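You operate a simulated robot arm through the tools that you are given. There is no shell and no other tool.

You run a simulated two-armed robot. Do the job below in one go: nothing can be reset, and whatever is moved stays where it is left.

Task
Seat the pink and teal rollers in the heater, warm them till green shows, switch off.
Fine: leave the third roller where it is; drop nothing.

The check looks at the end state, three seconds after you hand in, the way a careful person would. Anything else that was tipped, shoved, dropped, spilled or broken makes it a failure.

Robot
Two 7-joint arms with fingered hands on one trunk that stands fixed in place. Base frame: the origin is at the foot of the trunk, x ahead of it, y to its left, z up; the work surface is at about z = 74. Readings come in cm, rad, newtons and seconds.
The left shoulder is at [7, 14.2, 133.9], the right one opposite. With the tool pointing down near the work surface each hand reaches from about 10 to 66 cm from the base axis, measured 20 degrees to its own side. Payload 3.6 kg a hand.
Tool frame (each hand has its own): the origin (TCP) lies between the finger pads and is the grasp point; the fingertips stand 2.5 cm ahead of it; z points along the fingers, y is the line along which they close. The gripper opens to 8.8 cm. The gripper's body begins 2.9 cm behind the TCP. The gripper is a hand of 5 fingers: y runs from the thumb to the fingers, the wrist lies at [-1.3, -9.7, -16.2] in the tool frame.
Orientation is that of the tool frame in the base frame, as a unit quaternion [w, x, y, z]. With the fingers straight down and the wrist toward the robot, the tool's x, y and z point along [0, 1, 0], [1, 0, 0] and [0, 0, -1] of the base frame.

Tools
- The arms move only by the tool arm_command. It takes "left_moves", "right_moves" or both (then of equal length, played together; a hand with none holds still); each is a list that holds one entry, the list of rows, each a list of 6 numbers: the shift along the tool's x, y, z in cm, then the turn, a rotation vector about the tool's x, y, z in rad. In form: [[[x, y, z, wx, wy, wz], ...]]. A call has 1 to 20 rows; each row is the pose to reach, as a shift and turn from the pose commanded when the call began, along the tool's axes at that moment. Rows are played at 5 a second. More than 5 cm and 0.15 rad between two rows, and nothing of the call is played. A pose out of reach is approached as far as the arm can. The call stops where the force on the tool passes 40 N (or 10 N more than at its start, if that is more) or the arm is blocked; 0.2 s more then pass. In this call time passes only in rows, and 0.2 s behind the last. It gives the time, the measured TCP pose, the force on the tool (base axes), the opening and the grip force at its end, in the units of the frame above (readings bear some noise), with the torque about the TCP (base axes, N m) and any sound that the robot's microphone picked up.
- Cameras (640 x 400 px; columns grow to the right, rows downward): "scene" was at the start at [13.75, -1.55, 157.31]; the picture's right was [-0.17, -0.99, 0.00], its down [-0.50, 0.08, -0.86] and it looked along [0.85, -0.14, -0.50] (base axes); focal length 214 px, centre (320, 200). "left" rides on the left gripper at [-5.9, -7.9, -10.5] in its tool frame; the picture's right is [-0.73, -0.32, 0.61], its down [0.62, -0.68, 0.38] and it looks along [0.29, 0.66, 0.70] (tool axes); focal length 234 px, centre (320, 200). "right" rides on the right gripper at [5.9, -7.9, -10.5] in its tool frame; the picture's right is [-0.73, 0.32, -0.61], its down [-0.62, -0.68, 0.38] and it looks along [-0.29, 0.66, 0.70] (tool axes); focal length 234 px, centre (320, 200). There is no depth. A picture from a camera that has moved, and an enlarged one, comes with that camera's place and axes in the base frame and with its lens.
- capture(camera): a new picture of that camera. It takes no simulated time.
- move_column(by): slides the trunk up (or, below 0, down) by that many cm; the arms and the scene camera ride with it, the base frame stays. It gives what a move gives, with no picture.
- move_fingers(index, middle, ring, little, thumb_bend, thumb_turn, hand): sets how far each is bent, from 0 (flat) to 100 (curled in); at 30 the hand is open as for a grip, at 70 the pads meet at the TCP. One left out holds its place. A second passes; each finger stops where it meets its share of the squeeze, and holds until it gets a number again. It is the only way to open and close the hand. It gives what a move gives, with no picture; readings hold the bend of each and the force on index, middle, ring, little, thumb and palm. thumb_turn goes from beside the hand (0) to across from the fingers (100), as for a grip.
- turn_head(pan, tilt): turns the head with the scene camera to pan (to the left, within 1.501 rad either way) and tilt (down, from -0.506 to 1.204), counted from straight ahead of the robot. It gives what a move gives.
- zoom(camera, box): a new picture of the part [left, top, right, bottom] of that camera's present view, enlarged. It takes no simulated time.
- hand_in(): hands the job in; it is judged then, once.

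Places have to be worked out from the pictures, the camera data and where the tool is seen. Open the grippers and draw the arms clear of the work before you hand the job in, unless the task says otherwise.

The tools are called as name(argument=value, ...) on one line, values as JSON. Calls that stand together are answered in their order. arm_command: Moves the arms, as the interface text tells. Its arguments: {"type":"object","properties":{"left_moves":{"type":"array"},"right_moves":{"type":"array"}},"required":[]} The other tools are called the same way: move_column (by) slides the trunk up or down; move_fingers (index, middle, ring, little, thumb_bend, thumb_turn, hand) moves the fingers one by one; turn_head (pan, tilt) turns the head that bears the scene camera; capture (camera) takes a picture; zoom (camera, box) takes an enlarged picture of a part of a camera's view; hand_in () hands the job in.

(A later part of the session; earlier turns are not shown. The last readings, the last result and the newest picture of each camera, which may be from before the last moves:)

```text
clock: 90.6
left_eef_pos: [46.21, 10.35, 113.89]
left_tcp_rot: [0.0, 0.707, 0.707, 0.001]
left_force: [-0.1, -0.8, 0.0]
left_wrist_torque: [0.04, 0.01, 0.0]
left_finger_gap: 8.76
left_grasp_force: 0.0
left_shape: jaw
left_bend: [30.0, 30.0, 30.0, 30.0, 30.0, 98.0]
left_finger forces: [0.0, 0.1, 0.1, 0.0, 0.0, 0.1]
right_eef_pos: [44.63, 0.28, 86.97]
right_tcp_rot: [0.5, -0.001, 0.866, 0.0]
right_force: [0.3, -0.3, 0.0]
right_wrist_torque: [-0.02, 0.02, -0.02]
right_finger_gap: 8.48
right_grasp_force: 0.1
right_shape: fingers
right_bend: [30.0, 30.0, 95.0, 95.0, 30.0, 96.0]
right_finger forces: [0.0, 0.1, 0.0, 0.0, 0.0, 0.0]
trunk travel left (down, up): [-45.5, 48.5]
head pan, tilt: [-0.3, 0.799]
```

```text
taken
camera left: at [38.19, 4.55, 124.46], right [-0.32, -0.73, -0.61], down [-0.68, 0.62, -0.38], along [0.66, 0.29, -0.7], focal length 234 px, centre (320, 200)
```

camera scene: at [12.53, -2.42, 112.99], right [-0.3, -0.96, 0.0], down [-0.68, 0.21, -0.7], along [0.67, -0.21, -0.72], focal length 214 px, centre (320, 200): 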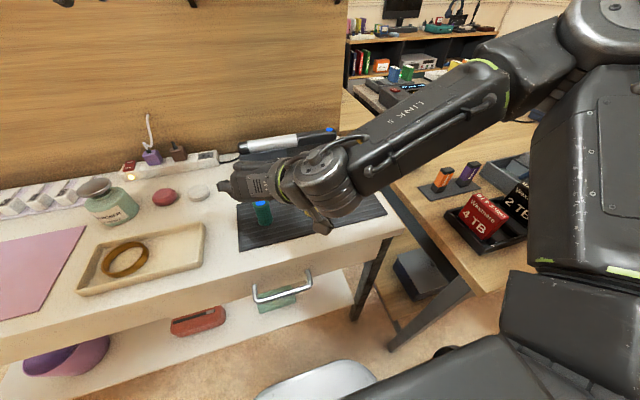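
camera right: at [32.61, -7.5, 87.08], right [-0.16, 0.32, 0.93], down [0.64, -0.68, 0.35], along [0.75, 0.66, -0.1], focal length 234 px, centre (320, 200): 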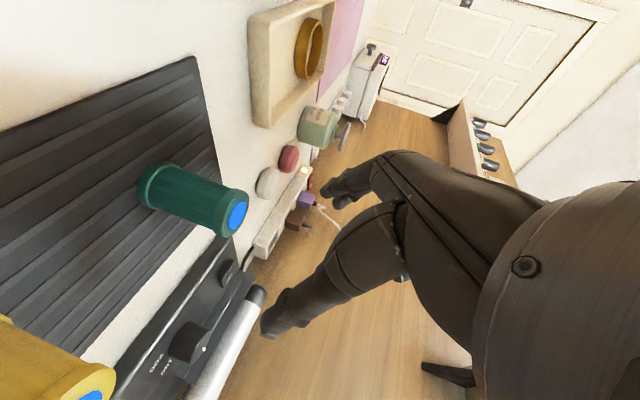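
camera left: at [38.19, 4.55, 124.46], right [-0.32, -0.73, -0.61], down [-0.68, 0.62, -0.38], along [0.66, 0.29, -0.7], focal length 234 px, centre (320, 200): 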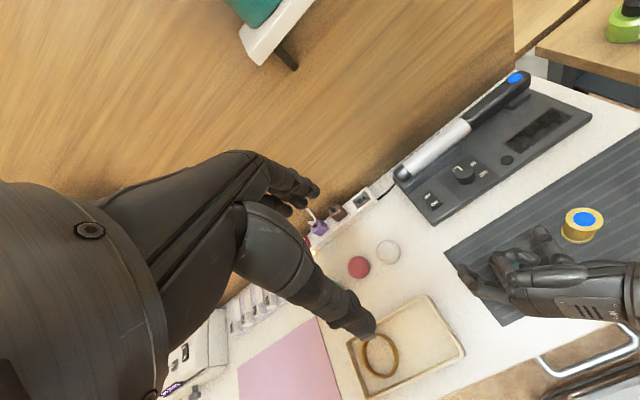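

Teal sits at (45.6, 0.2), right where pink was relative to the hand. I lower to grip height.

arm_command(right_moves=[[[1.5, -0.1, 0.87, 0, 0, 0], [3.0, -0.1, 1.73, 0, 0, 0], [4.6, -0.1, 2.65, 0, 0, 0], [6.15, -0.1, 3.55, 0, 0, 0], [6.15, -0.1, 3.55, 0, 0, 0]]])

zoom(camera="right", box=[180, 140, 420, 360])

zoom(camera="left", box=[440, 190, 640, 340])

```text
clock: 91.8
left_eef_pos: [46.09, 10.2, 113.97]
left_tcp_rot: [0.0, 0.707, 0.707, -0.001]
left_force: [-0.5, 0.2, -0.1]
left_wrist_torque: [0.0, -0.01, -0.02]
left_finger_gap: 8.79
left_grasp_force: 0.2
left_shape: jaw
left_bend: [30.0, 30.0, 30.0, 30.0, 30.0, 98.0]
left_finger forces: [0.1, 0.0, 0.1, 0.0, 0.1, 0.0]
right_eef_pos: [44.64, 0.22, 79.81]
right_tcp_rot: [0.501, 0.0, 0.866, 0.0]
right_force: [-0.1, 0.5, 0.6]
right_wrist_torque: [-0.01, -0.01, 0.0]
right_finger_gap: 8.48
right_grasp_force: 0.0
right_shape: fingers
right_bend: [30.0, 30.0, 95.0, 95.0, 30.0, 96.0]
right_finger forces: [0.0, 0.1, 0.1, 0.0, 0.0, 0.0]
trunk travel left (down, up): [-45.5, 48.5]
head pan, tilt: [-0.3, 0.799]
```

```text
1.82 times, centred on (300, 250) of right
camera zoom: at [32.61, -7.58, 79.97], right [-0.16, 0.32, 0.93], down [0.64, -0.68, 0.35], along [0.75, 0.66, -0.1], focal length 426 px, centre (356, 109)
```

zoom: 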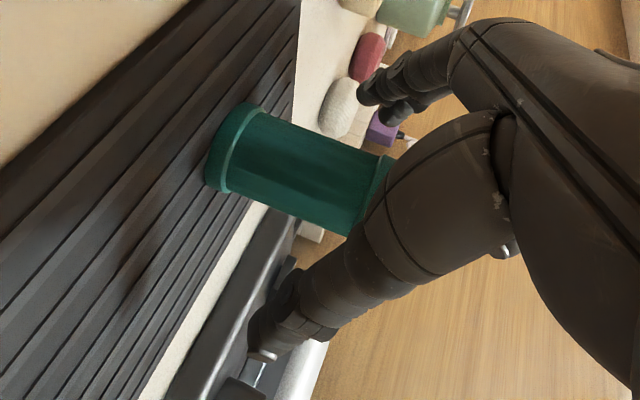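

```text
2.67 times, centred on (540, 265) of left
camera zoom: at [38.19, 4.56, 124.46], right [-0.32, -0.73, -0.61], down [-0.68, 0.62, -0.38], along [0.66, 0.29, -0.7], focal length 624 px, centre (-267, 27)
```

zoom: 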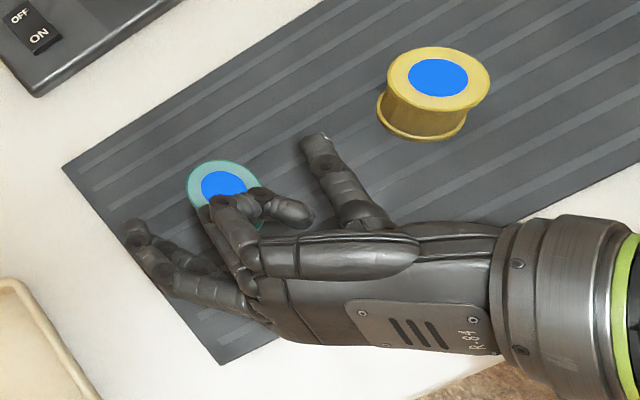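

It looks the same as with pink. I close in stages.

arm_command(right_moves=[[[0, -0.2, 0, 0, 0, 0], [0, -0.2, 0, 0, 0, 0]]])

move_fingers(hand="right", index=52, middle=52, thumb_bend=52)

move_fingers(hand="right", index=68, middle=66, thumb_bend=68)

zoom(camera="right", box=[180, 140, 420, 360])

zoom(camera="left", box=[440, 190, 640, 340])

```text
clock: 92.4
left_eef_pos: [46.11, 10.16, 113.96]
left_tcp_rot: [0.0, 0.707, 0.707, 0.0]
left_force: [0.2, -0.5, 0.1]
left_wrist_torque: [-0.01, -0.01, 0.0]
left_finger_gap: 8.77
left_grasp_force: 0.0
left_shape: jaw
left_bend: [30.0, 30.0, 30.0, 30.0, 30.0, 98.0]
left_finger forces: [0.1, 0.0, 0.1, 0.0, 0.0, 0.0]
right_eef_pos: [44.58, 0.11, 79.73]
right_tcp_rot: [0.5, 0.0, 0.866, 0.0]
right_force: [0.9, 0.6, -1.1]
right_wrist_torque: [-0.02, 0.01, -0.01]
right_finger_gap: 8.45
right_grasp_force: 0.1
right_shape: fingers
right_bend: [30.0, 30.0, 95.0, 95.0, 30.0, 96.0]
right_finger forces: [0.0, 0.0, 0.1, 0.0, 0.0, 0.0]
trunk travel left (down, up): [-45.5, 48.5]
head pan, tilt: [-0.3, 0.799]
```

```text
clock: 93.4
left_eef_pos: [46.15, 10.28, 113.92]
left_tcp_rot: [0.0, 0.707, 0.707, 0.0]
left_force: [-0.5, 0.0, 0.2]
left_wrist_torque: [-0.01, 0.02, 0.03]
left_finger_gap: 8.77
left_grasp_force: 0.0
left_shape: jaw
left_bend: [30.0, 30.0, 30.0, 30.0, 30.0, 98.0]
left_finger forces: [0.0, 0.0, 0.0, 0.0, 0.0, 0.0]
right_eef_pos: [44.61, 0.04, 79.72]
right_tcp_rot: [0.5, 0.0, 0.866, 0.001]
right_force: [0.5, -0.1, -0.3]
right_wrist_torque: [-0.02, -0.01, 0.06]
right_finger_gap: 3.81
right_grasp_force: 0.1
right_shape: fingers
right_bend: [52.0, 52.0, 95.0, 95.0, 52.0, 98.0]
right_finger forces: [0.1, 0.1, 0.0, 0.0, 0.0, 0.0]
trunk travel left (down, up): [-45.5, 48.5]
head pan, tilt: [-0.3, 0.799]
```

```text
clock: 94.4
left_eef_pos: [46.18, 10.29, 113.98]
left_tcp_rot: [0.0, 0.708, 0.707, 0.001]
left_force: [-0.8, -0.3, -0.5]
left_wrist_torque: [-0.03, 0.0, -0.04]
left_finger_gap: 8.8
left_grasp_force: 0.0
left_shape: jaw
left_bend: [30.0, 30.0, 30.0, 30.0, 30.0, 98.0]
left_finger forces: [0.1, 0.0, 0.1, 0.0, 0.1, 0.0]
right_eef_pos: [44.61, 0.02, 79.7]
right_tcp_rot: [0.501, -0.001, 0.866, 0.0]
right_force: [-0.3, -0.2, 0.3]
right_wrist_torque: [0.03, -0.02, -0.02]
right_finger_gap: 2.6
right_grasp_force: 7.8
right_shape: fingers
right_bend: [58.0, 62.0, 95.0, 95.0, 58.0, 99.0]
right_finger forces: [5.6, 2.8, 0.1, 0.1, 8.1, 0.1]
trunk travel left (down, up): [-45.5, 48.5]
head pan, tilt: [-0.3, 0.799]
```

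```text
1.82 times, centred on (300, 250) of right
camera zoom: at [32.61, -7.79, 79.98], right [-0.16, 0.32, 0.93], down [0.64, -0.68, 0.35], along [0.75, 0.66, -0.1], focal length 426 px, centre (356, 109)
```

zoom: 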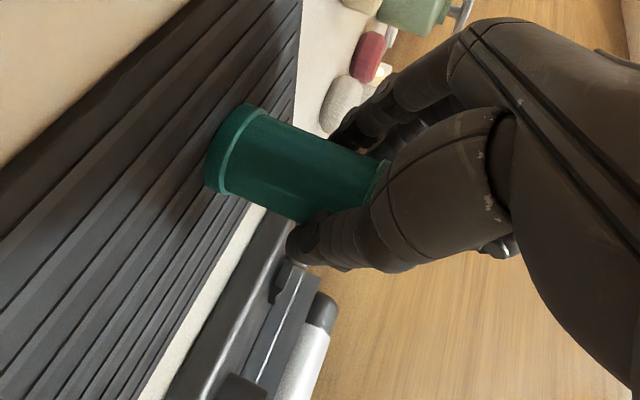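

```text
2.67 times, centred on (540, 265) of left
camera zoom: at [38.21, 4.56, 124.45], right [-0.32, -0.73, -0.61], down [-0.68, 0.62, -0.38], along [0.66, 0.29, -0.7], focal length 624 px, centre (-267, 27)
```

zoom: 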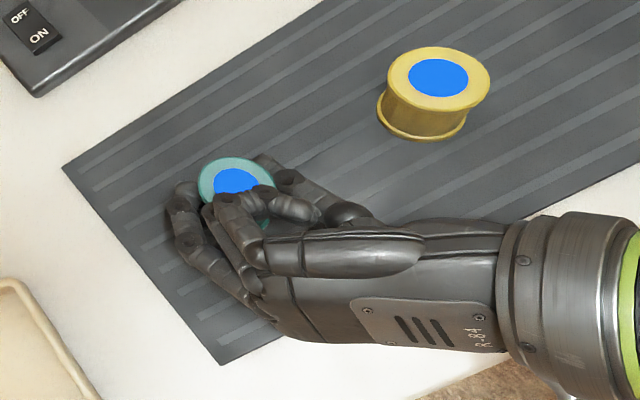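

Good contact. I tighten and lift.

move_fingers(hand="right", index=76, middle=72, thumb_bend=76)

arm_command(right_moves=[[[-0.87, 0, -0.5, 0, 0, 0], [-2.6, 0, -1.5, 0, 0, 0], [-5.2, 0, -3, 0, 0, 0], [-7.8, 0, -4.5, 0, 0, 0], [-10.4, 0, -6, 0, 0, 0], [-10.4, 0, -6, 0, 0, 0]]])

zoom(camera="right", box=[180, 140, 420, 360])

zoom(camera="left", box=[440, 160, 640, 310])

```text
clock: 95.4
left_eef_pos: [46.15, 10.39, 113.92]
left_tcp_rot: [0.0, 0.707, 0.707, 0.001]
left_force: [-0.5, -0.4, -0.3]
left_wrist_torque: [0.01, 0.02, 0.01]
left_finger_gap: 8.79
left_grasp_force: 0.0
left_shape: jaw
left_bend: [30.0, 30.0, 30.0, 30.0, 30.0, 98.0]
left_finger forces: [0.1, 0.0, 0.0, 0.1, 0.0, 0.0]
right_eef_pos: [44.57, 0.18, 79.8]
right_tcp_rot: [0.5, 0.0, 0.866, 0.0]
right_force: [-0.2, 1.7, 2.5]
right_wrist_torque: [0.05, -0.07, -0.01]
right_finger_gap: 2.53
right_grasp_force: 12.6
right_shape: fingers
right_bend: [60.0, 64.0, 95.0, 95.0, 57.0, 99.0]
right_finger forces: [8.0, 5.7, 0.0, 0.0, 11.1, 0.1]
trunk travel left (down, up): [-45.5, 48.5]
head pan, tilt: [-0.3, 0.799]
```

```text
clock: 96.8
left_eef_pos: [46.15, 10.29, 113.9]
left_tcp_rot: [0.0, 0.707, 0.707, 0.0]
left_force: [-0.3, -0.4, -0.4]
left_wrist_torque: [-0.03, 0.01, -0.02]
left_finger_gap: 8.8
left_grasp_force: 0.0
left_shape: jaw
left_bend: [30.0, 30.0, 30.0, 30.0, 30.0, 98.0]
left_finger forces: [0.0, 0.1, 0.1, 0.1, 0.0, 0.0]
right_eef_pos: [44.66, 0.1, 91.78]
right_tcp_rot: [0.5, -0.001, 0.866, 0.0]
right_force: [0.3, -0.4, -0.9]
right_wrist_torque: [-0.02, 0.01, 0.0]
right_finger_gap: 2.56
right_grasp_force: 12.0
right_shape: fingers
right_bend: [60.0, 64.0, 95.0, 95.0, 57.0, 99.0]
right_finger forces: [6.8, 5.1, 0.0, 0.0, 11.9, 0.0]
trunk travel left (down, up): [-45.5, 48.5]
head pan, tilt: [-0.3, 0.799]
```

```text
1.82 times, centred on (300, 250) of right
camera zoom: at [32.66, -7.81, 92.07], right [-0.16, 0.32, 0.93], down [0.64, -0.68, 0.35], along [0.75, 0.66, -0.1], focal length 426 px, centre (356, 109)
```

zoom: 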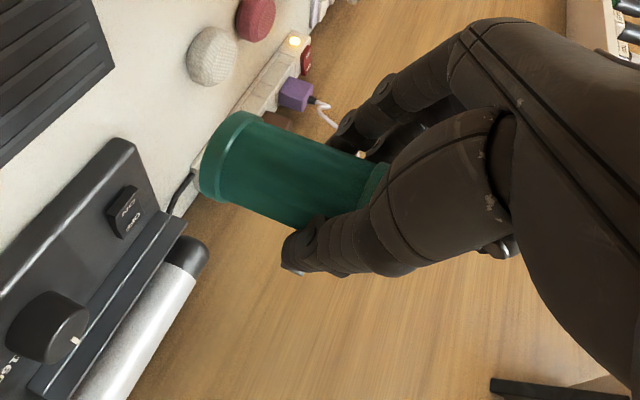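

```text
2.67 times, centred on (540, 235) of left
camera zoom: at [38.27, 4.54, 124.43], right [-0.32, -0.73, -0.61], down [-0.68, 0.62, -0.38], along [0.66, 0.29, -0.7], focal length 624 px, centre (-267, 107)
```

zoom: 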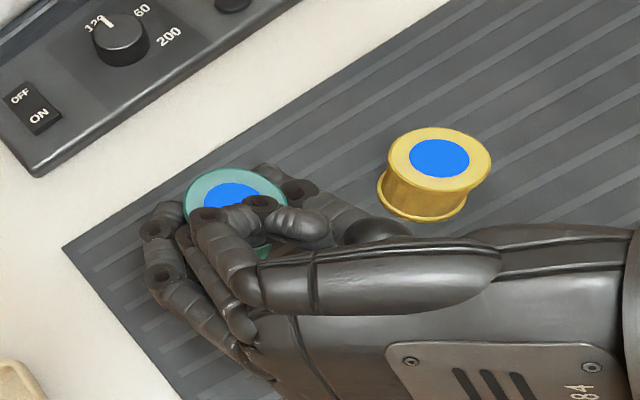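

Teal is lifted firmly with only a slight lean. I raise the trunk to zero and carry it in front of well 1.

move_column(by=42)

arm_command(right_moves=[[[0, -4, 0, 0, 0, 0], [0, -8, 0, 0, 0, 0], [0, -11.6, 0, 0, 0, 0], [-2, -11.6, 3.46, 0, 0, 0], [-4, -11.6, 6.93, 0, 0, 0], [-6, -11.6, 10.4, 0, 0, 0], [-8, -11.6, 13.86, 0, 0, 0], [-9.5, -11.6, 16.45, 0, 0.03, 0], [-9.5, -11.6, 16.45, 0, 0.05, 0]]])

turn_head(pan=-0.3, tilt=0.5)

capture(camera="scene")

capture(camera="right")

zoom(camera="left", box=[400, 20, 560, 160])

```text
refused: 42 is not a number from -40 to 40
```

```text
clock: 98.8
left_eef_pos: [46.23, 10.24, 114.03]
left_tcp_rot: [0.001, 0.707, 0.707, 0.0]
left_force: [-0.4, 0.0, 0.4]
left_wrist_torque: [0.0, 0.01, -0.01]
left_finger_gap: 8.76
left_grasp_force: 0.1
left_shape: jaw
left_bend: [30.0, 30.0, 30.0, 30.0, 30.0, 98.0]
left_finger forces: [0.0, 0.0, 0.0, 0.1, 0.0, 0.0]
right_eef_pos: [63.3, -11.43, 91.82]
right_tcp_rot: [0.485, -0.004, 0.874, 0.005]
right_force: [-1.0, 0.1, -0.9]
right_wrist_torque: [-0.05, 0.01, -0.01]
right_finger_gap: 2.52
right_grasp_force: 11.3
right_shape: fingers
right_bend: [60.0, 64.0, 95.0, 95.0, 57.0, 99.0]
right_finger forces: [6.6, 4.8, 0.1, 0.0, 11.2, 0.0]
right hand out of reach, approached as far as the arm can: row 8, 9
trunk travel left (down, up): [-45.5, 48.5]
head pan, tilt: [-0.3, 0.799]
```

```text
clock: 99.6
left_eef_pos: [46.23, 10.25, 113.88]
left_tcp_rot: [0.0, 0.708, 0.707, 0.001]
left_force: [0.9, 0.4, 0.1]
left_wrist_torque: [0.02, 0.04, 0.0]
left_finger_gap: 8.74
left_grasp_force: 0.0
left_shape: jaw
left_bend: [30.0, 30.0, 30.0, 30.0, 30.0, 98.0]
left_finger forces: [0.0, 0.0, 0.0, 0.1, 0.0, 0.0]
right_eef_pos: [63.22, -11.45, 91.83]
right_tcp_rot: [0.485, -0.002, 0.875, 0.004]
right_force: [0.1, 1.0, -0.9]
right_wrist_torque: [0.04, 0.01, 0.0]
right_finger_gap: 2.53
right_grasp_force: 11.1
right_shape: fingers
right_bend: [60.0, 64.0, 95.0, 95.0, 57.0, 99.0]
right_finger forces: [6.6, 4.8, 0.0, 0.1, 11.2, 0.0]
trunk travel left (down, up): [-45.5, 48.5]
head pan, tilt: [-0.3, 0.499]
```

```text
taken
camera scene: at [13.55, -2.73, 115.57], right [-0.3, -0.96, 0.0], down [-0.46, 0.14, -0.88], along [0.84, -0.26, -0.48], focal length 214 px, centre (320, 200)
```

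scene: 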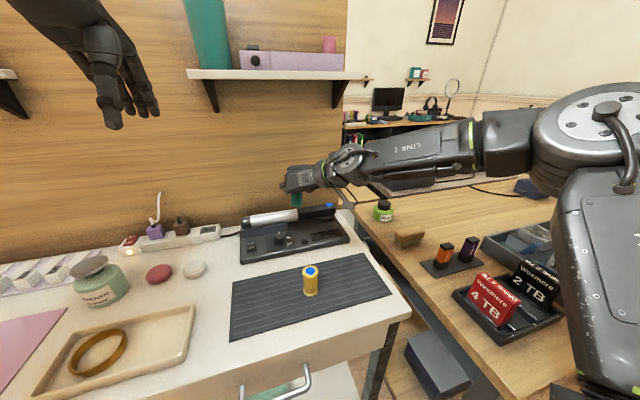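

```text
taken
camera right: at [51.29, -19.39, 92.44], right [-0.13, 0.32, 0.94], down [0.66, -0.68, 0.32], along [0.74, 0.66, -0.12], focal length 234 px, centre (320, 200)
```

right: 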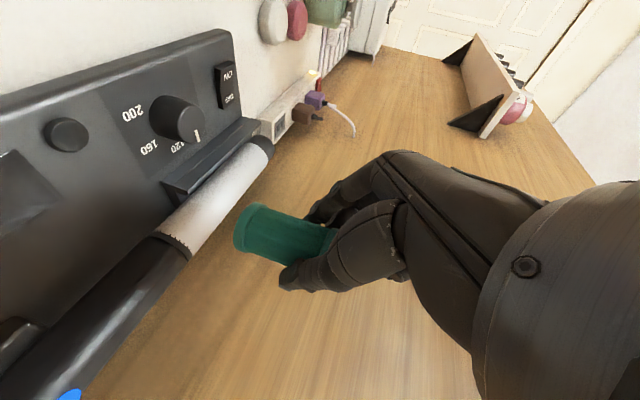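

```text
2.86 times, centred on (480, 90) of left
camera zoom: at [38.22, 4.55, 124.45], right [-0.32, -0.73, -0.61], down [-0.68, 0.62, -0.38], along [0.66, 0.29, -0.7], focal length 669 px, centre (-137, 514)
```

zoom: 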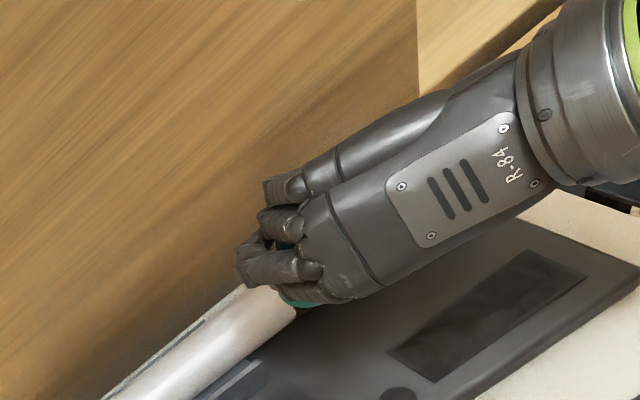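

The column call was refused (limit 40), so the hand moved forward low, under the shelf. Forces are nil and nothing was touched. I back straight out the same way before raising the trunk.

arm_command(right_moves=[[[1.97, 0, -3.15, 0, 0, 0], [3.94, 0, -6.3, 0, 0, 0], [5.92, 0, -9.46, 0, 0, 0], [7.9, 0, -12.6, 0, 0, 0], [9.86, 0, -15.77, 0, 0, 0], [9.86, 0, -15.77, 0, 0, 0]]])

capture(camera="scene")

```text
clock: 101.0
left_eef_pos: [46.32, 10.24, 113.92]
left_tcp_rot: [0.0, 0.707, 0.707, 0.0]
left_force: [0.4, -1.3, 0.7]
left_wrist_torque: [0.01, 0.02, -0.03]
left_finger_gap: 8.8
left_grasp_force: 0.0
left_shape: jaw
left_bend: [30.0, 30.0, 30.0, 30.0, 30.0, 98.0]
left_finger forces: [0.0, 0.0, 0.1, 0.1, 0.0, 0.0]
right_eef_pos: [44.76, -11.33, 92.15]
right_tcp_rot: [0.479, 0.0, 0.878, 0.0]
right_force: [0.1, 0.0, -0.5]
right_wrist_torque: [0.01, 0.0, 0.02]
right_finger_gap: 2.51
right_grasp_force: 11.5
right_shape: fingers
right_bend: [60.0, 65.0, 95.0, 95.0, 57.0, 99.0]
right_finger forces: [6.6, 4.6, 0.1, 0.1, 11.0, 0.0]
trunk travel left (down, up): [-45.5, 48.5]
head pan, tilt: [-0.3, 0.499]
```

```text
taken
camera scene: at [13.62, -2.72, 115.57], right [-0.3, -0.96, 0.0], down [-0.46, 0.14, -0.88], along [0.84, -0.26, -0.48], focal length 214 px, centre (320, 200)
```

scene: 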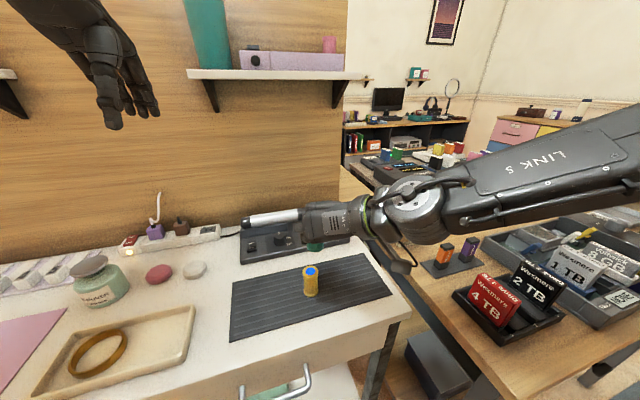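

All intact. Now I raise the trunk in two calls.

move_column(by=40)

move_column(by=2)

zoom(camera="right", box=[180, 140, 420, 360])

capture(camera="scene")

```text
clock: 104.8
left_eef_pos: [46.21, 10.24, 154.17]
left_tcp_rot: [0.0, 0.707, 0.707, 0.0]
left_force: [0.5, -0.5, 0.4]
left_wrist_torque: [0.0, 0.01, -0.02]
left_finger_gap: 8.75
left_grasp_force: 0.1
left_shape: jaw
left_bend: [30.0, 30.0, 30.0, 30.0, 30.0, 98.0]
left_finger forces: [0.0, 0.1, 0.0, 0.1, 0.0, 0.1]
right_eef_pos: [44.71, -11.34, 132.13]
right_tcp_rot: [0.479, 0.0, 0.878, 0.0]
right_force: [0.2, -0.1, 0.1]
right_wrist_torque: [-0.03, 0.03, 0.02]
right_finger_gap: 2.52
right_grasp_force: 11.7
right_shape: fingers
right_bend: [60.0, 65.0, 95.0, 95.0, 57.0, 99.0]
right_finger forces: [6.5, 4.5, 0.0, 0.0, 11.1, 0.0]
trunk travel left (down, up): [-85.5, 8.5]
head pan, tilt: [-0.3, 0.499]
```

```text
clock: 105.5
left_eef_pos: [46.23, 10.4, 155.93]
left_tcp_rot: [0.0, 0.707, 0.707, -0.001]
left_force: [0.0, -0.4, 0.3]
left_wrist_torque: [-0.01, 0.02, 0.01]
left_finger_gap: 8.79
left_grasp_force: 0.1
left_shape: jaw
left_bend: [30.0, 30.0, 30.0, 30.0, 30.0, 98.0]
left_finger forces: [0.0, 0.0, 0.0, 0.0, 0.1, 0.1]
right_eef_pos: [44.6, -11.41, 134.18]
right_tcp_rot: [0.479, -0.001, 0.878, 0.0]
right_force: [-0.3, 0.8, -0.8]
right_wrist_torque: [0.04, 0.02, -0.02]
right_finger_gap: 2.5
right_grasp_force: 11.1
right_shape: fingers
right_bend: [60.0, 65.0, 95.0, 95.0, 57.0, 99.0]
right_finger forces: [6.5, 4.5, 0.0, 0.1, 11.0, 0.1]
trunk travel left (down, up): [-87.5, 6.5]
head pan, tilt: [-0.3, 0.499]
```

```text
1.82 times, centred on (300, 250) of right
camera zoom: at [32.66, -19.18, 134.93], right [-0.12, 0.32, 0.94], down [0.66, -0.68, 0.32], along [0.74, 0.66, -0.13], focal length 426 px, centre (356, 109)
```

zoom: 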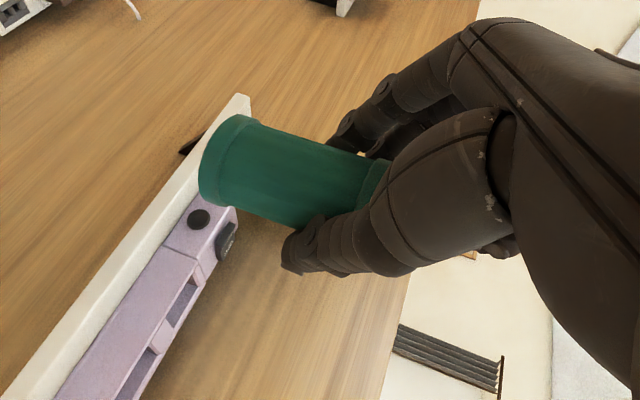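

```text
taken
camera scene: at [13.52, -2.73, 157.59], right [-0.3, -0.96, 0.0], down [-0.46, 0.14, -0.88], along [0.84, -0.26, -0.48], focal length 214 px, centre (320, 200)
```

scene: 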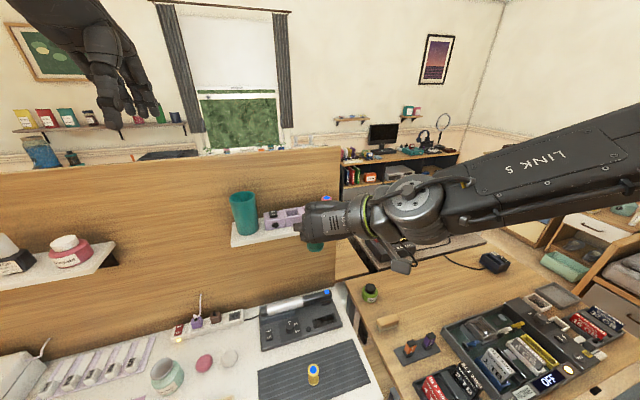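

I carry teal forward 20 cm and check its lean.

arm_command(right_moves=[[[-2.17, 0, 3.36, 0, 0, 0], [-4.34, 0, 6.72, 0, 0, 0], [-6.52, 0, 10.08, 0, 0, 0], [-8.69, 0, 13.44, 0, 0, 0], [-10.86, 0, 16.8, 0, 0, 0], [-12.5, 0, 19.3, 0, 0, 0], [-12.5, 0, 19.3, 0, 0, 0]]])

zoom(camera="scene", box=[230, 150, 350, 240])

zoom(camera="left", box=[400, 40, 560, 180])

capture(camera="right")

```text
clock: 107.1
left_eef_pos: [46.09, 10.22, 155.9]
left_tcp_rot: [0.0, 0.707, 0.707, 0.0]
left_force: [-0.9, 0.6, 0.6]
left_wrist_torque: [0.0, 0.02, 0.01]
left_finger_gap: 8.78
left_grasp_force: 0.0
left_shape: jaw
left_bend: [30.0, 30.0, 30.0, 30.0, 30.0, 98.0]
left_finger forces: [0.0, 0.0, 0.0, 0.0, 0.1, 0.1]
right_eef_pos: [67.68, -11.4, 134.23]
right_tcp_rot: [0.479, 0.0, 0.878, -0.001]
right_force: [-0.8, 0.4, -0.1]
right_wrist_torque: [0.02, 0.03, 0.02]
right_finger_gap: 2.49
right_grasp_force: 11.0
right_shape: fingers
right_bend: [60.0, 65.0, 95.0, 95.0, 57.0, 99.0]
right_finger forces: [6.5, 4.6, 0.1, 0.1, 10.8, 0.1]
trunk travel left (down, up): [-87.5, 6.5]
head pan, tilt: [-0.3, 0.499]
```

```text
4.44 times, centred on (290, 195) of scene
camera zoom: at [13.46, -2.7, 157.59], right [-0.3, -0.96, 0.0], down [-0.46, 0.14, -0.88], along [0.84, -0.26, -0.48], focal length 953 px, centre (453, 222)
```

zoom: 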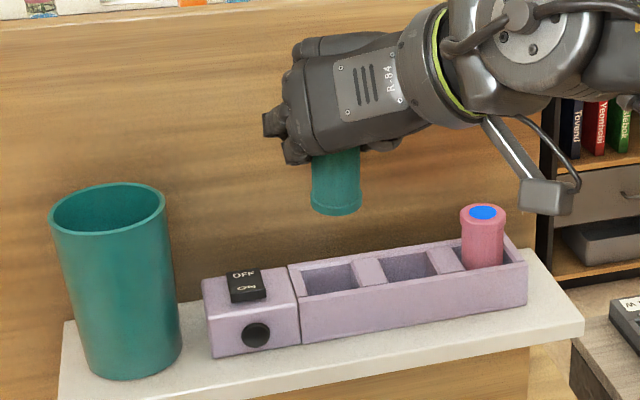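

```text
2.86 times, centred on (480, 110) of left
camera zoom: at [38.13, 4.57, 166.48], right [-0.32, -0.73, -0.61], down [-0.68, 0.62, -0.38], along [0.66, 0.29, -0.7], focal length 669 px, centre (-137, 457)
```

zoom: 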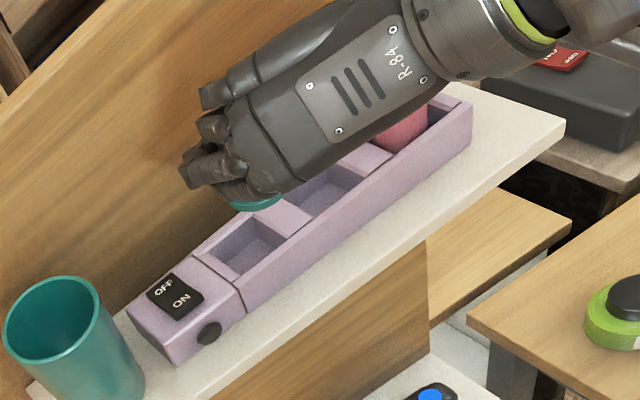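

```text
taken
camera right: at [55.65, -19.27, 135.02], right [-0.12, 0.32, 0.94], down [0.66, -0.68, 0.32], along [0.74, 0.66, -0.13], focal length 234 px, centre (320, 200)
```

right: 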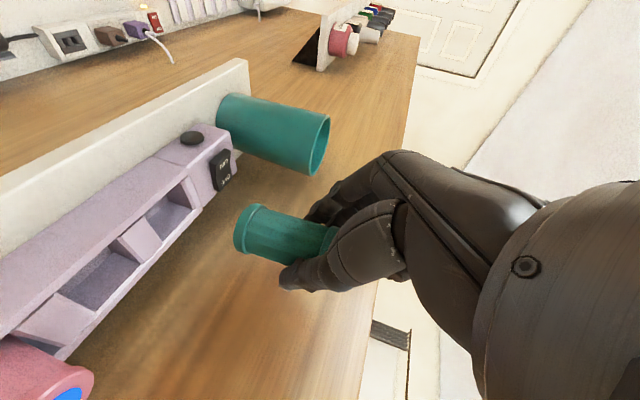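

I'll measure more closely with bigger zooms on well 1 and the roller base.

zoom(camera="scene", box=[276, 180, 340, 230])

zoom(camera="left", box=[440, 100, 520, 160])

zoom(camera="right", box=[180, 170, 360, 310])

```text
8.00 times, centred on (308, 205) of scene
camera zoom: at [13.46, -2.7, 157.59], right [-0.3, -0.96, 0.0], down [-0.46, 0.14, -0.88], along [0.84, -0.26, -0.48], focal length 1716 px, centre (416, 160)
```

zoom: 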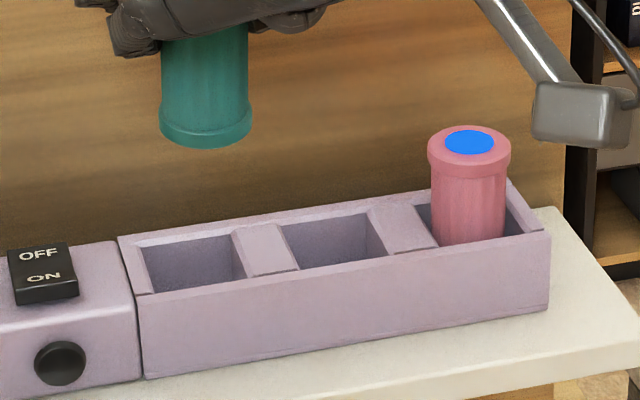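

```text
6.67 times, centred on (480, 130) of left
camera zoom: at [38.13, 4.57, 166.48], right [-0.32, -0.73, -0.61], down [-0.68, 0.62, -0.38], along [0.66, 0.29, -0.7], focal length 1561 px, centre (-747, 667)
```

zoom: 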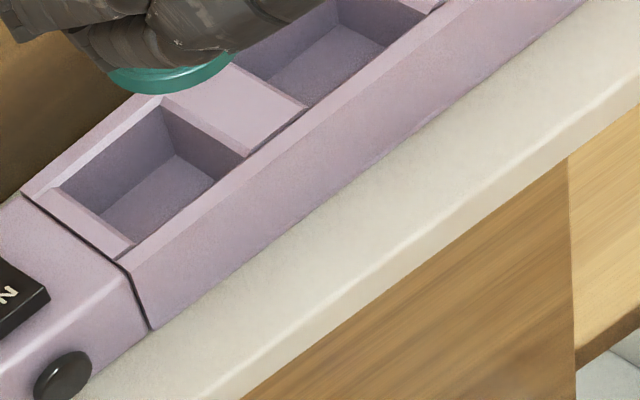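

```text
2.86 times, centred on (270, 240) of right
camera zoom: at [55.65, -19.27, 135.02], right [-0.12, 0.32, 0.94], down [0.66, -0.68, 0.32], along [0.74, 0.66, -0.13], focal length 669 px, centre (463, 86)
```

zoom: 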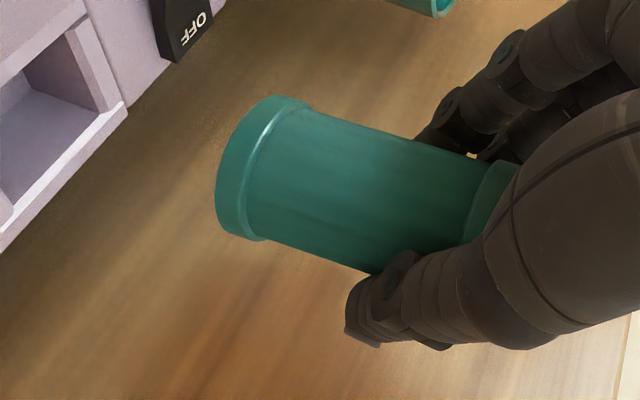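

Well 1's centre comes out at (71.9, −11.4) and the teal base at (69.0, −11.65), z≈128.5, with a slight pitch. I correct the pitch, move forward 3.2 cm and lower to just above the rim.

arm_command(right_moves=[[[-0.87, 0.1, 1.34, 0, 0.025, 0], [-1.74, 0.23, 2.69, 0, 0.05, 0], [-0.06, 0.23, 3.78, 0, 0.05, 0], [1.62, 0.23, 4.86, 0, 0.05, 0], [3.13, 0.23, 5.84, 0, 0.05, 0], [3.13, 0.23, 5.84, 0, 0.05, 0]]])

zoom(camera="scene", box=[276, 180, 340, 230])

zoom(camera="left", box=[430, 90, 510, 150])

zoom(camera="right", box=[130, 140, 330, 300])

```text
clock: 108.5
left_eef_pos: [46.09, 10.34, 156.05]
left_tcp_rot: [0.0, 0.707, 0.707, 0.0]
left_force: [0.3, 1.0, 1.4]
left_wrist_torque: [-0.02, 0.0, 0.02]
left_finger_gap: 8.75
left_grasp_force: 0.1
left_shape: jaw
left_bend: [30.0, 30.0, 30.0, 30.0, 30.0, 98.0]
left_finger forces: [0.1, 0.1, 0.1, 0.0, 0.1, 0.0]
right_eef_pos: [69.94, -11.7, 128.54]
right_tcp_rot: [0.457, 0.0, 0.889, 0.0]
right_force: [-0.7, -0.3, -0.6]
right_wrist_torque: [0.0, -0.02, 0.0]
right_finger_gap: 2.46
right_grasp_force: 11.2
right_shape: fingers
right_bend: [60.0, 65.0, 95.0, 95.0, 57.0, 99.0]
right_finger forces: [6.4, 4.4, 0.0, 0.1, 10.6, 0.0]
right hand out of reach, approached as far as the arm can: row 2, 3, 4, 5, 6
trunk travel left (down, up): [-87.5, 6.5]
head pan, tilt: [-0.3, 0.499]
```

```text
8.00 times, centred on (308, 205) of scene
camera zoom: at [13.5, -2.73, 157.59], right [-0.3, -0.96, 0.0], down [-0.46, 0.14, -0.88], along [0.84, -0.26, -0.48], focal length 1716 px, centre (416, 160)
```

zoom: 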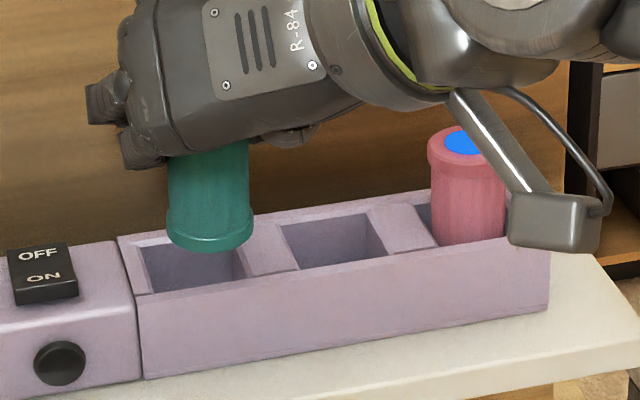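

```text
6.67 times, centred on (470, 120) of left
camera zoom: at [38.17, 4.55, 166.47], right [-0.32, -0.73, -0.61], down [-0.68, 0.62, -0.38], along [0.66, 0.29, -0.7], focal length 1561 px, centre (-680, 733)
```

zoom: 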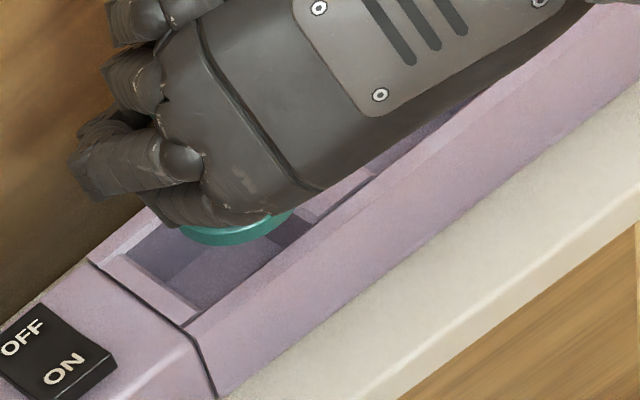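

```text
2.50 times, centred on (230, 220) of right
camera zoom: at [57.97, -19.53, 130.0], right [-0.07, 0.32, 0.94], down [0.67, -0.68, 0.28], along [0.73, 0.66, -0.17], focal length 585 px, centre (545, 150)
```

zoom: 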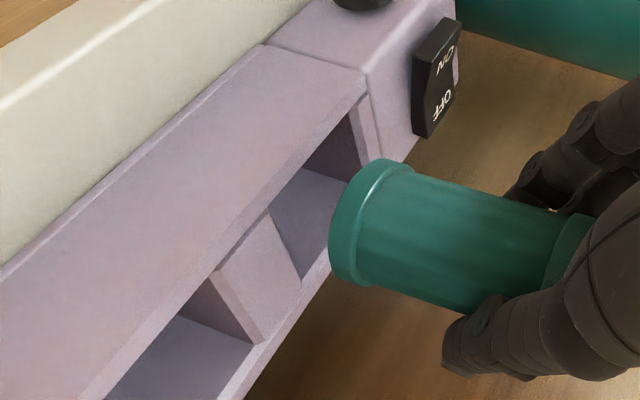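

The arm can't quite reach x=71 at well 1 with this lean correction, so I'll use well 2 instead (centre (71.9, −17.25)). I raise 3 cm, move right 5.25 cm and forward.

arm_command(right_moves=[[[-1.22, 0, -0.87, 0, 0, 0], [-2.44, 0, -1.75, 0, 0, 0], [-2.44, -2.6, -1.75, 0, 0, 0], [-2.44, -5.25, -1.75, 0, 0, 0], [-2.94, -5.25, -1.05, 0, 0, 0], [-2.94, -5.25, -1.05, 0, 0, 0]]])

zoom(camera="scene", box=[276, 170, 340, 220])

zoom(camera="left", box=[440, 60, 520, 120])

zoom(camera="right", box=[130, 140, 330, 300])

```text
clock: 109.9
left_eef_pos: [46.12, 10.45, 155.94]
left_tcp_rot: [0.0, 0.707, 0.707, 0.001]
left_force: [-0.8, 0.4, 0.5]
left_wrist_torque: [-0.01, -0.01, 0.0]
left_finger_gap: 8.77
left_grasp_force: 0.1
left_shape: jaw
left_bend: [30.0, 30.0, 30.0, 30.0, 30.0, 98.0]
left_finger forces: [0.0, 0.0, 0.0, 0.0, 0.0, 0.1]
right_eef_pos: [70.81, -16.98, 131.63]
right_tcp_rot: [0.456, 0.0, 0.89, 0.001]
right_force: [-0.8, -0.4, -0.2]
right_wrist_torque: [0.0, -0.01, -0.03]
right_finger_gap: 2.47
right_grasp_force: 10.5
right_shape: fingers
right_bend: [60.0, 65.0, 95.0, 95.0, 57.0, 99.0]
right_finger forces: [6.5, 4.4, 0.0, 0.1, 10.7, 0.0]
trunk travel left (down, up): [-87.5, 6.5]
head pan, tilt: [-0.3, 0.499]
```

```text
8.00 times, centred on (308, 195) of scene
camera zoom: at [13.58, -2.67, 157.58], right [-0.3, -0.96, 0.0], down [-0.46, 0.14, -0.88], along [0.84, -0.26, -0.48], focal length 1716 px, centre (416, 240)
```

zoom: 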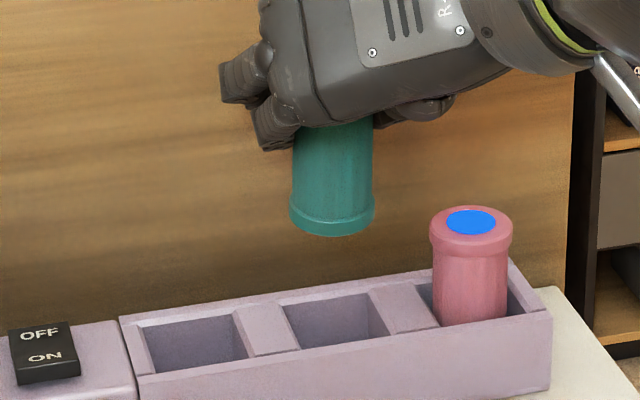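

```text
6.67 times, centred on (480, 90) of left
camera zoom: at [38.25, 4.62, 166.44], right [-0.32, -0.73, -0.61], down [-0.68, 0.62, -0.38], along [0.66, 0.29, -0.7], focal length 1561 px, centre (-747, 933)
```

zoom: 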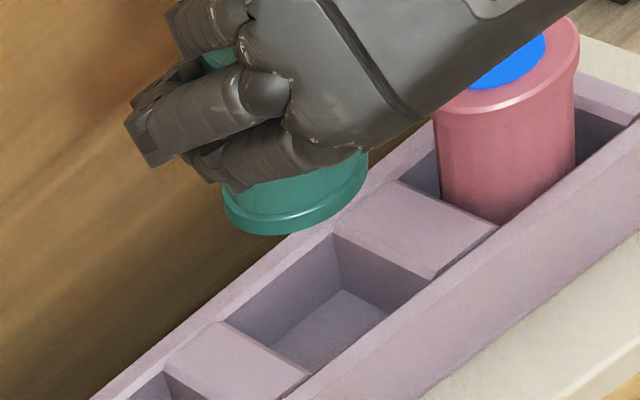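

```text
2.50 times, centred on (230, 220) of right
camera zoom: at [58.88, -24.67, 132.95], right [-0.07, 0.32, 0.94], down [0.68, -0.68, 0.28], along [0.73, 0.66, -0.17], focal length 585 px, centre (545, 150)
```

zoom: 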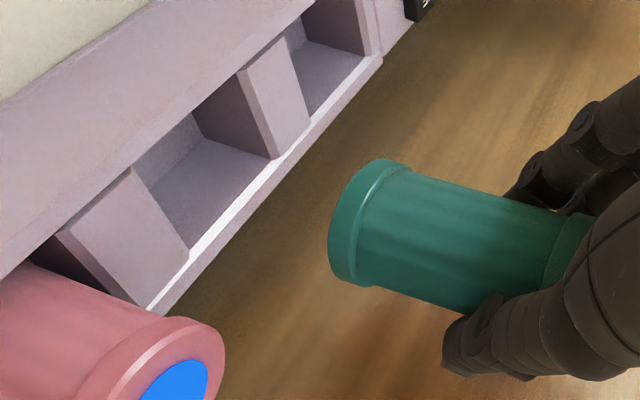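

Both views agree: teal base at (72.25, −17.3), z≈125.7, against well 2's centre (71.9, −17.25). I pull back 0.35 cm and lower to just above the rim.

arm_command(right_moves=[[[0.2, 0.05, -0.28, 0, 0, 0], [1.4, 0.05, 0.58, 0, 0, 0], [2.5, 0.05, 1.36, 0, 0, 0], [3.46, 0.05, 2.04, 0, 0, 0], [3.46, 0.05, 2.04, 0, 0, 0]]])

zoom(camera="scene", box=[276, 170, 340, 220])

zoom(camera="left", box=[440, 60, 520, 120])

zoom(camera="right", box=[130, 140, 330, 300])

```text
clock: 111.1
left_eef_pos: [46.15, 10.36, 155.93]
left_tcp_rot: [0.0, 0.707, 0.707, 0.0]
left_force: [0.4, 0.1, 0.8]
left_wrist_torque: [-0.01, -0.01, 0.0]
left_finger_gap: 8.75
left_grasp_force: 0.0
left_shape: jaw
left_bend: [30.0, 30.0, 30.0, 30.0, 30.0, 98.0]
left_finger forces: [0.1, 0.0, 0.0, 0.0, 0.1, 0.0]
right_eef_pos: [70.34, -16.84, 127.44]
right_tcp_rot: [0.457, 0.001, 0.89, 0.0]
right_force: [0.4, 0.1, 0.0]
right_wrist_torque: [0.0, -0.02, -0.03]
right_finger_gap: 2.45
right_grasp_force: 10.8
right_shape: fingers
right_bend: [60.0, 65.0, 95.0, 95.0, 57.0, 99.0]
right_finger forces: [6.5, 4.4, 0.0, 0.0, 10.4, 0.0]
trunk travel left (down, up): [-87.5, 6.5]
head pan, tilt: [-0.3, 0.499]
```

```text
8.00 times, centred on (308, 195) of scene
camera zoom: at [13.56, -2.71, 157.58], right [-0.3, -0.96, 0.0], down [-0.46, 0.14, -0.88], along [0.84, -0.26, -0.48], focal length 1716 px, centre (416, 240)
```

zoom: 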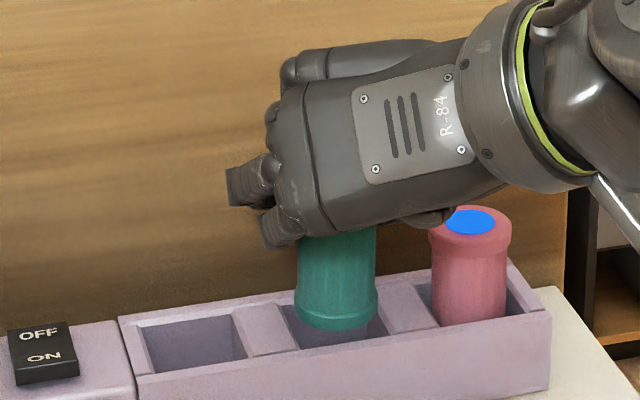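

```text
6.67 times, centred on (480, 90) of left
camera zoom: at [38.23, 4.57, 166.45], right [-0.32, -0.73, -0.61], down [-0.68, 0.62, -0.38], along [0.66, 0.29, -0.7], focal length 1561 px, centre (-747, 933)
```

zoom: 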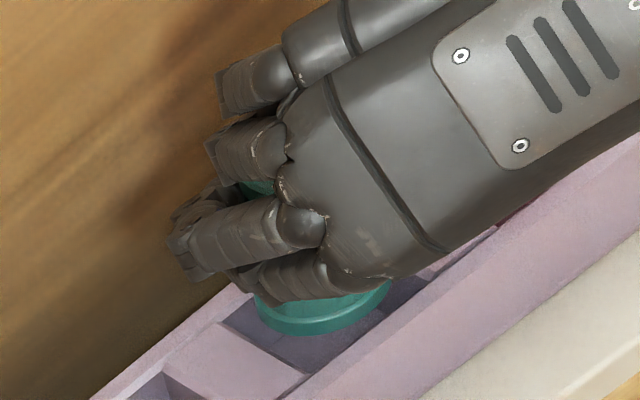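

```text
2.50 times, centred on (230, 220) of right
camera zoom: at [58.47, -24.67, 128.9], right [-0.07, 0.32, 0.94], down [0.67, -0.68, 0.28], along [0.73, 0.66, -0.17], focal length 585 px, centre (545, 150)
```

zoom: 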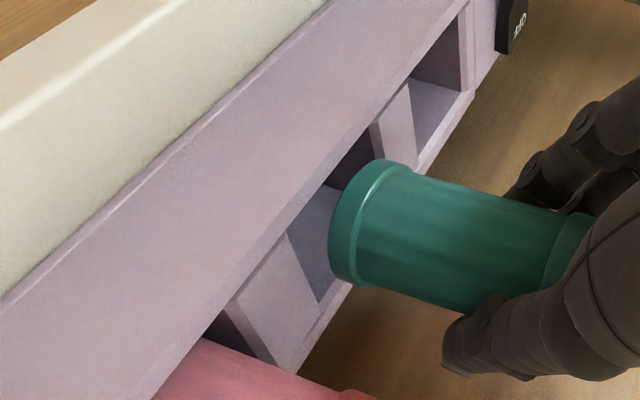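

The base is at (72.1, −17.4), right at rim height. I nudge +0.13 in y and −0.15 in x, then lower 1 cm, watching force.

arm_command(right_moves=[[[0.09, 0.13, -0.12, 0, 0, 0], [0.3, 0.13, 0.03, 0, 0, 0], [0.5, 0.13, 0.17, 0, 0, 0], [0.7, 0.13, 0.32, 0, 0, 0], [0.9, 0.13, 0.46, 0, 0, 0]]])

zoom(camera="scene", box=[276, 170, 340, 220])

zoom(camera="left", box=[440, 60, 520, 120])

zoom(camera="right", box=[130, 140, 330, 300])

```text
clock: 112.3
left_eef_pos: [46.22, 10.33, 155.97]
left_tcp_rot: [0.0, 0.708, 0.707, 0.0]
left_force: [-0.4, -0.2, -1.3]
left_wrist_torque: [-0.01, 0.0, 0.02]
left_finger_gap: 8.78
left_grasp_force: 0.1
left_shape: jaw
left_bend: [30.0, 30.0, 30.0, 30.0, 30.0, 98.0]
left_finger forces: [0.1, 0.0, 0.0, 0.0, 0.0, 0.0]
right_eef_pos: [70.36, -16.62, 126.52]
right_tcp_rot: [0.457, 0.0, 0.89, 0.0]
right_force: [0.7, 0.1, -0.9]
right_wrist_torque: [-0.01, -0.01, 0.0]
right_finger_gap: 2.45
right_grasp_force: 10.8
right_shape: fingers
right_bend: [60.0, 65.0, 95.0, 95.0, 57.0, 99.0]
right_finger forces: [6.4, 4.6, 0.0, 0.1, 10.7, 0.0]
trunk travel left (down, up): [-87.5, 6.5]
head pan, tilt: [-0.3, 0.499]
```

```text
8.00 times, centred on (308, 195) of scene
camera zoom: at [13.58, -2.73, 157.58], right [-0.3, -0.96, 0.0], down [-0.46, 0.14, -0.88], along [0.84, -0.26, -0.48], focal length 1716 px, centre (416, 240)
```

zoom: 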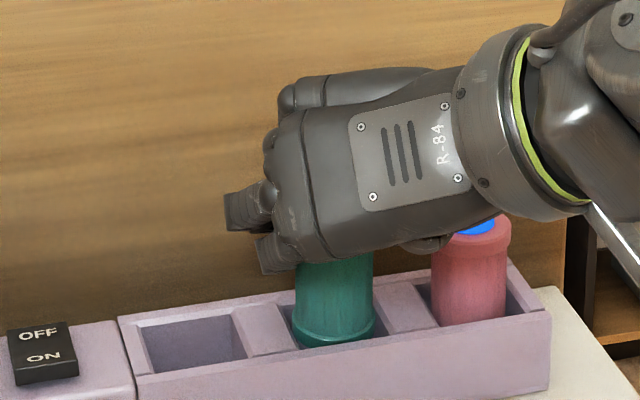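

```text
6.67 times, centred on (480, 90) of left
camera zoom: at [38.26, 4.55, 166.45], right [-0.32, -0.73, -0.61], down [-0.68, 0.62, -0.38], along [0.66, 0.29, -0.7], focal length 1561 px, centre (-747, 933)
```

zoom: 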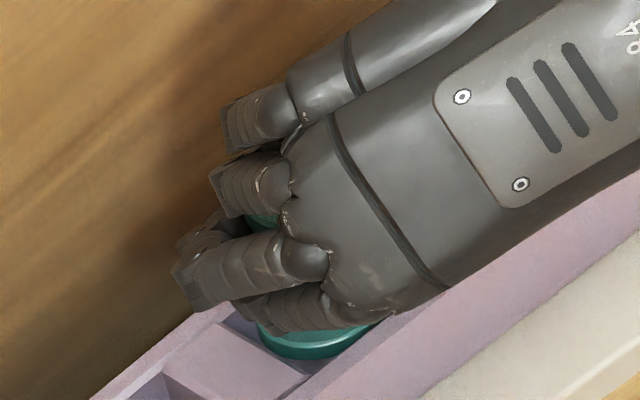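

```text
2.50 times, centred on (230, 220) of right
camera zoom: at [58.37, -24.54, 127.92], right [-0.07, 0.32, 0.94], down [0.68, -0.68, 0.28], along [0.73, 0.66, -0.17], focal length 585 px, centre (545, 150)
```

zoom: 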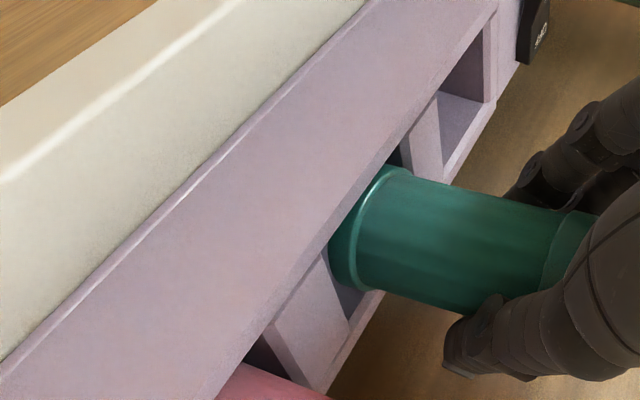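

The flange is entering well 2 with no contact. I continue down.

arm_command(right_moves=[[[0.2, 0, 0.14, 0, 0, 0], [0.41, 0, 0.29, 0, 0, 0], [0.61, 0, 0.44, 0, 0, 0], [0.81, 0, 0.58, 0, 0, 0]]])

zoom(camera="scene", box=[276, 170, 340, 220])

zoom(camera="right", box=[130, 140, 330, 300])

```text
clock: 113.3
left_eef_pos: [46.2, 10.34, 155.96]
left_tcp_rot: [0.0, 0.707, 0.707, 0.0]
left_force: [-0.5, -0.8, -0.8]
left_wrist_torque: [0.0, -0.01, 0.02]
left_finger_gap: 8.77
left_grasp_force: 0.1
left_shape: jaw
left_bend: [30.0, 30.0, 30.0, 30.0, 30.0, 98.0]
left_finger forces: [0.1, 0.1, 0.1, 0.1, 0.0, 0.0]
right_eef_pos: [70.25, -16.66, 125.5]
right_tcp_rot: [0.457, 0.0, 0.89, 0.0]
right_force: [1.6, 0.1, 0.0]
right_wrist_torque: [0.02, -0.04, 0.01]
right_finger_gap: 2.48
right_grasp_force: 11.3
right_shape: fingers
right_bend: [60.0, 65.0, 95.0, 95.0, 57.0, 99.0]
right_finger forces: [6.5, 4.6, 0.1, 0.0, 10.8, 0.0]
trunk travel left (down, up): [-87.5, 6.5]
head pan, tilt: [-0.3, 0.499]
```

```text
8.00 times, centred on (308, 195) of scene
camera zoom: at [13.6, -2.73, 157.58], right [-0.3, -0.96, 0.0], down [-0.46, 0.14, -0.88], along [0.84, -0.26, -0.48], focal length 1716 px, centre (416, 240)
```

zoom: 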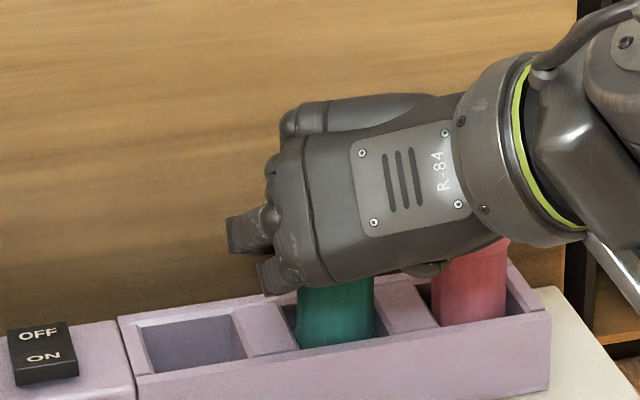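

```text
2.50 times, centred on (230, 220) of right
camera zoom: at [58.4, -24.57, 126.91], right [-0.07, 0.32, 0.94], down [0.68, -0.68, 0.28], along [0.73, 0.66, -0.17], focal length 585 px, centre (545, 150)
```

zoom: 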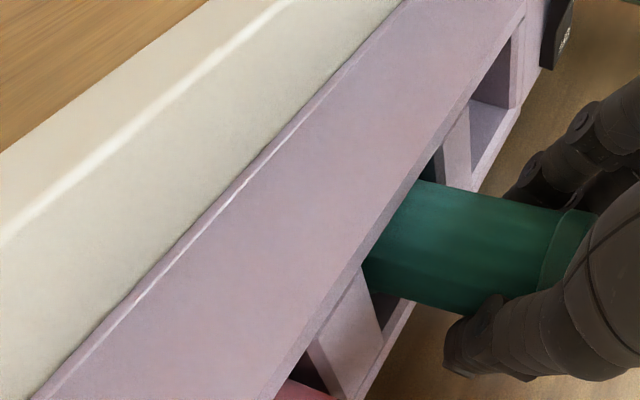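

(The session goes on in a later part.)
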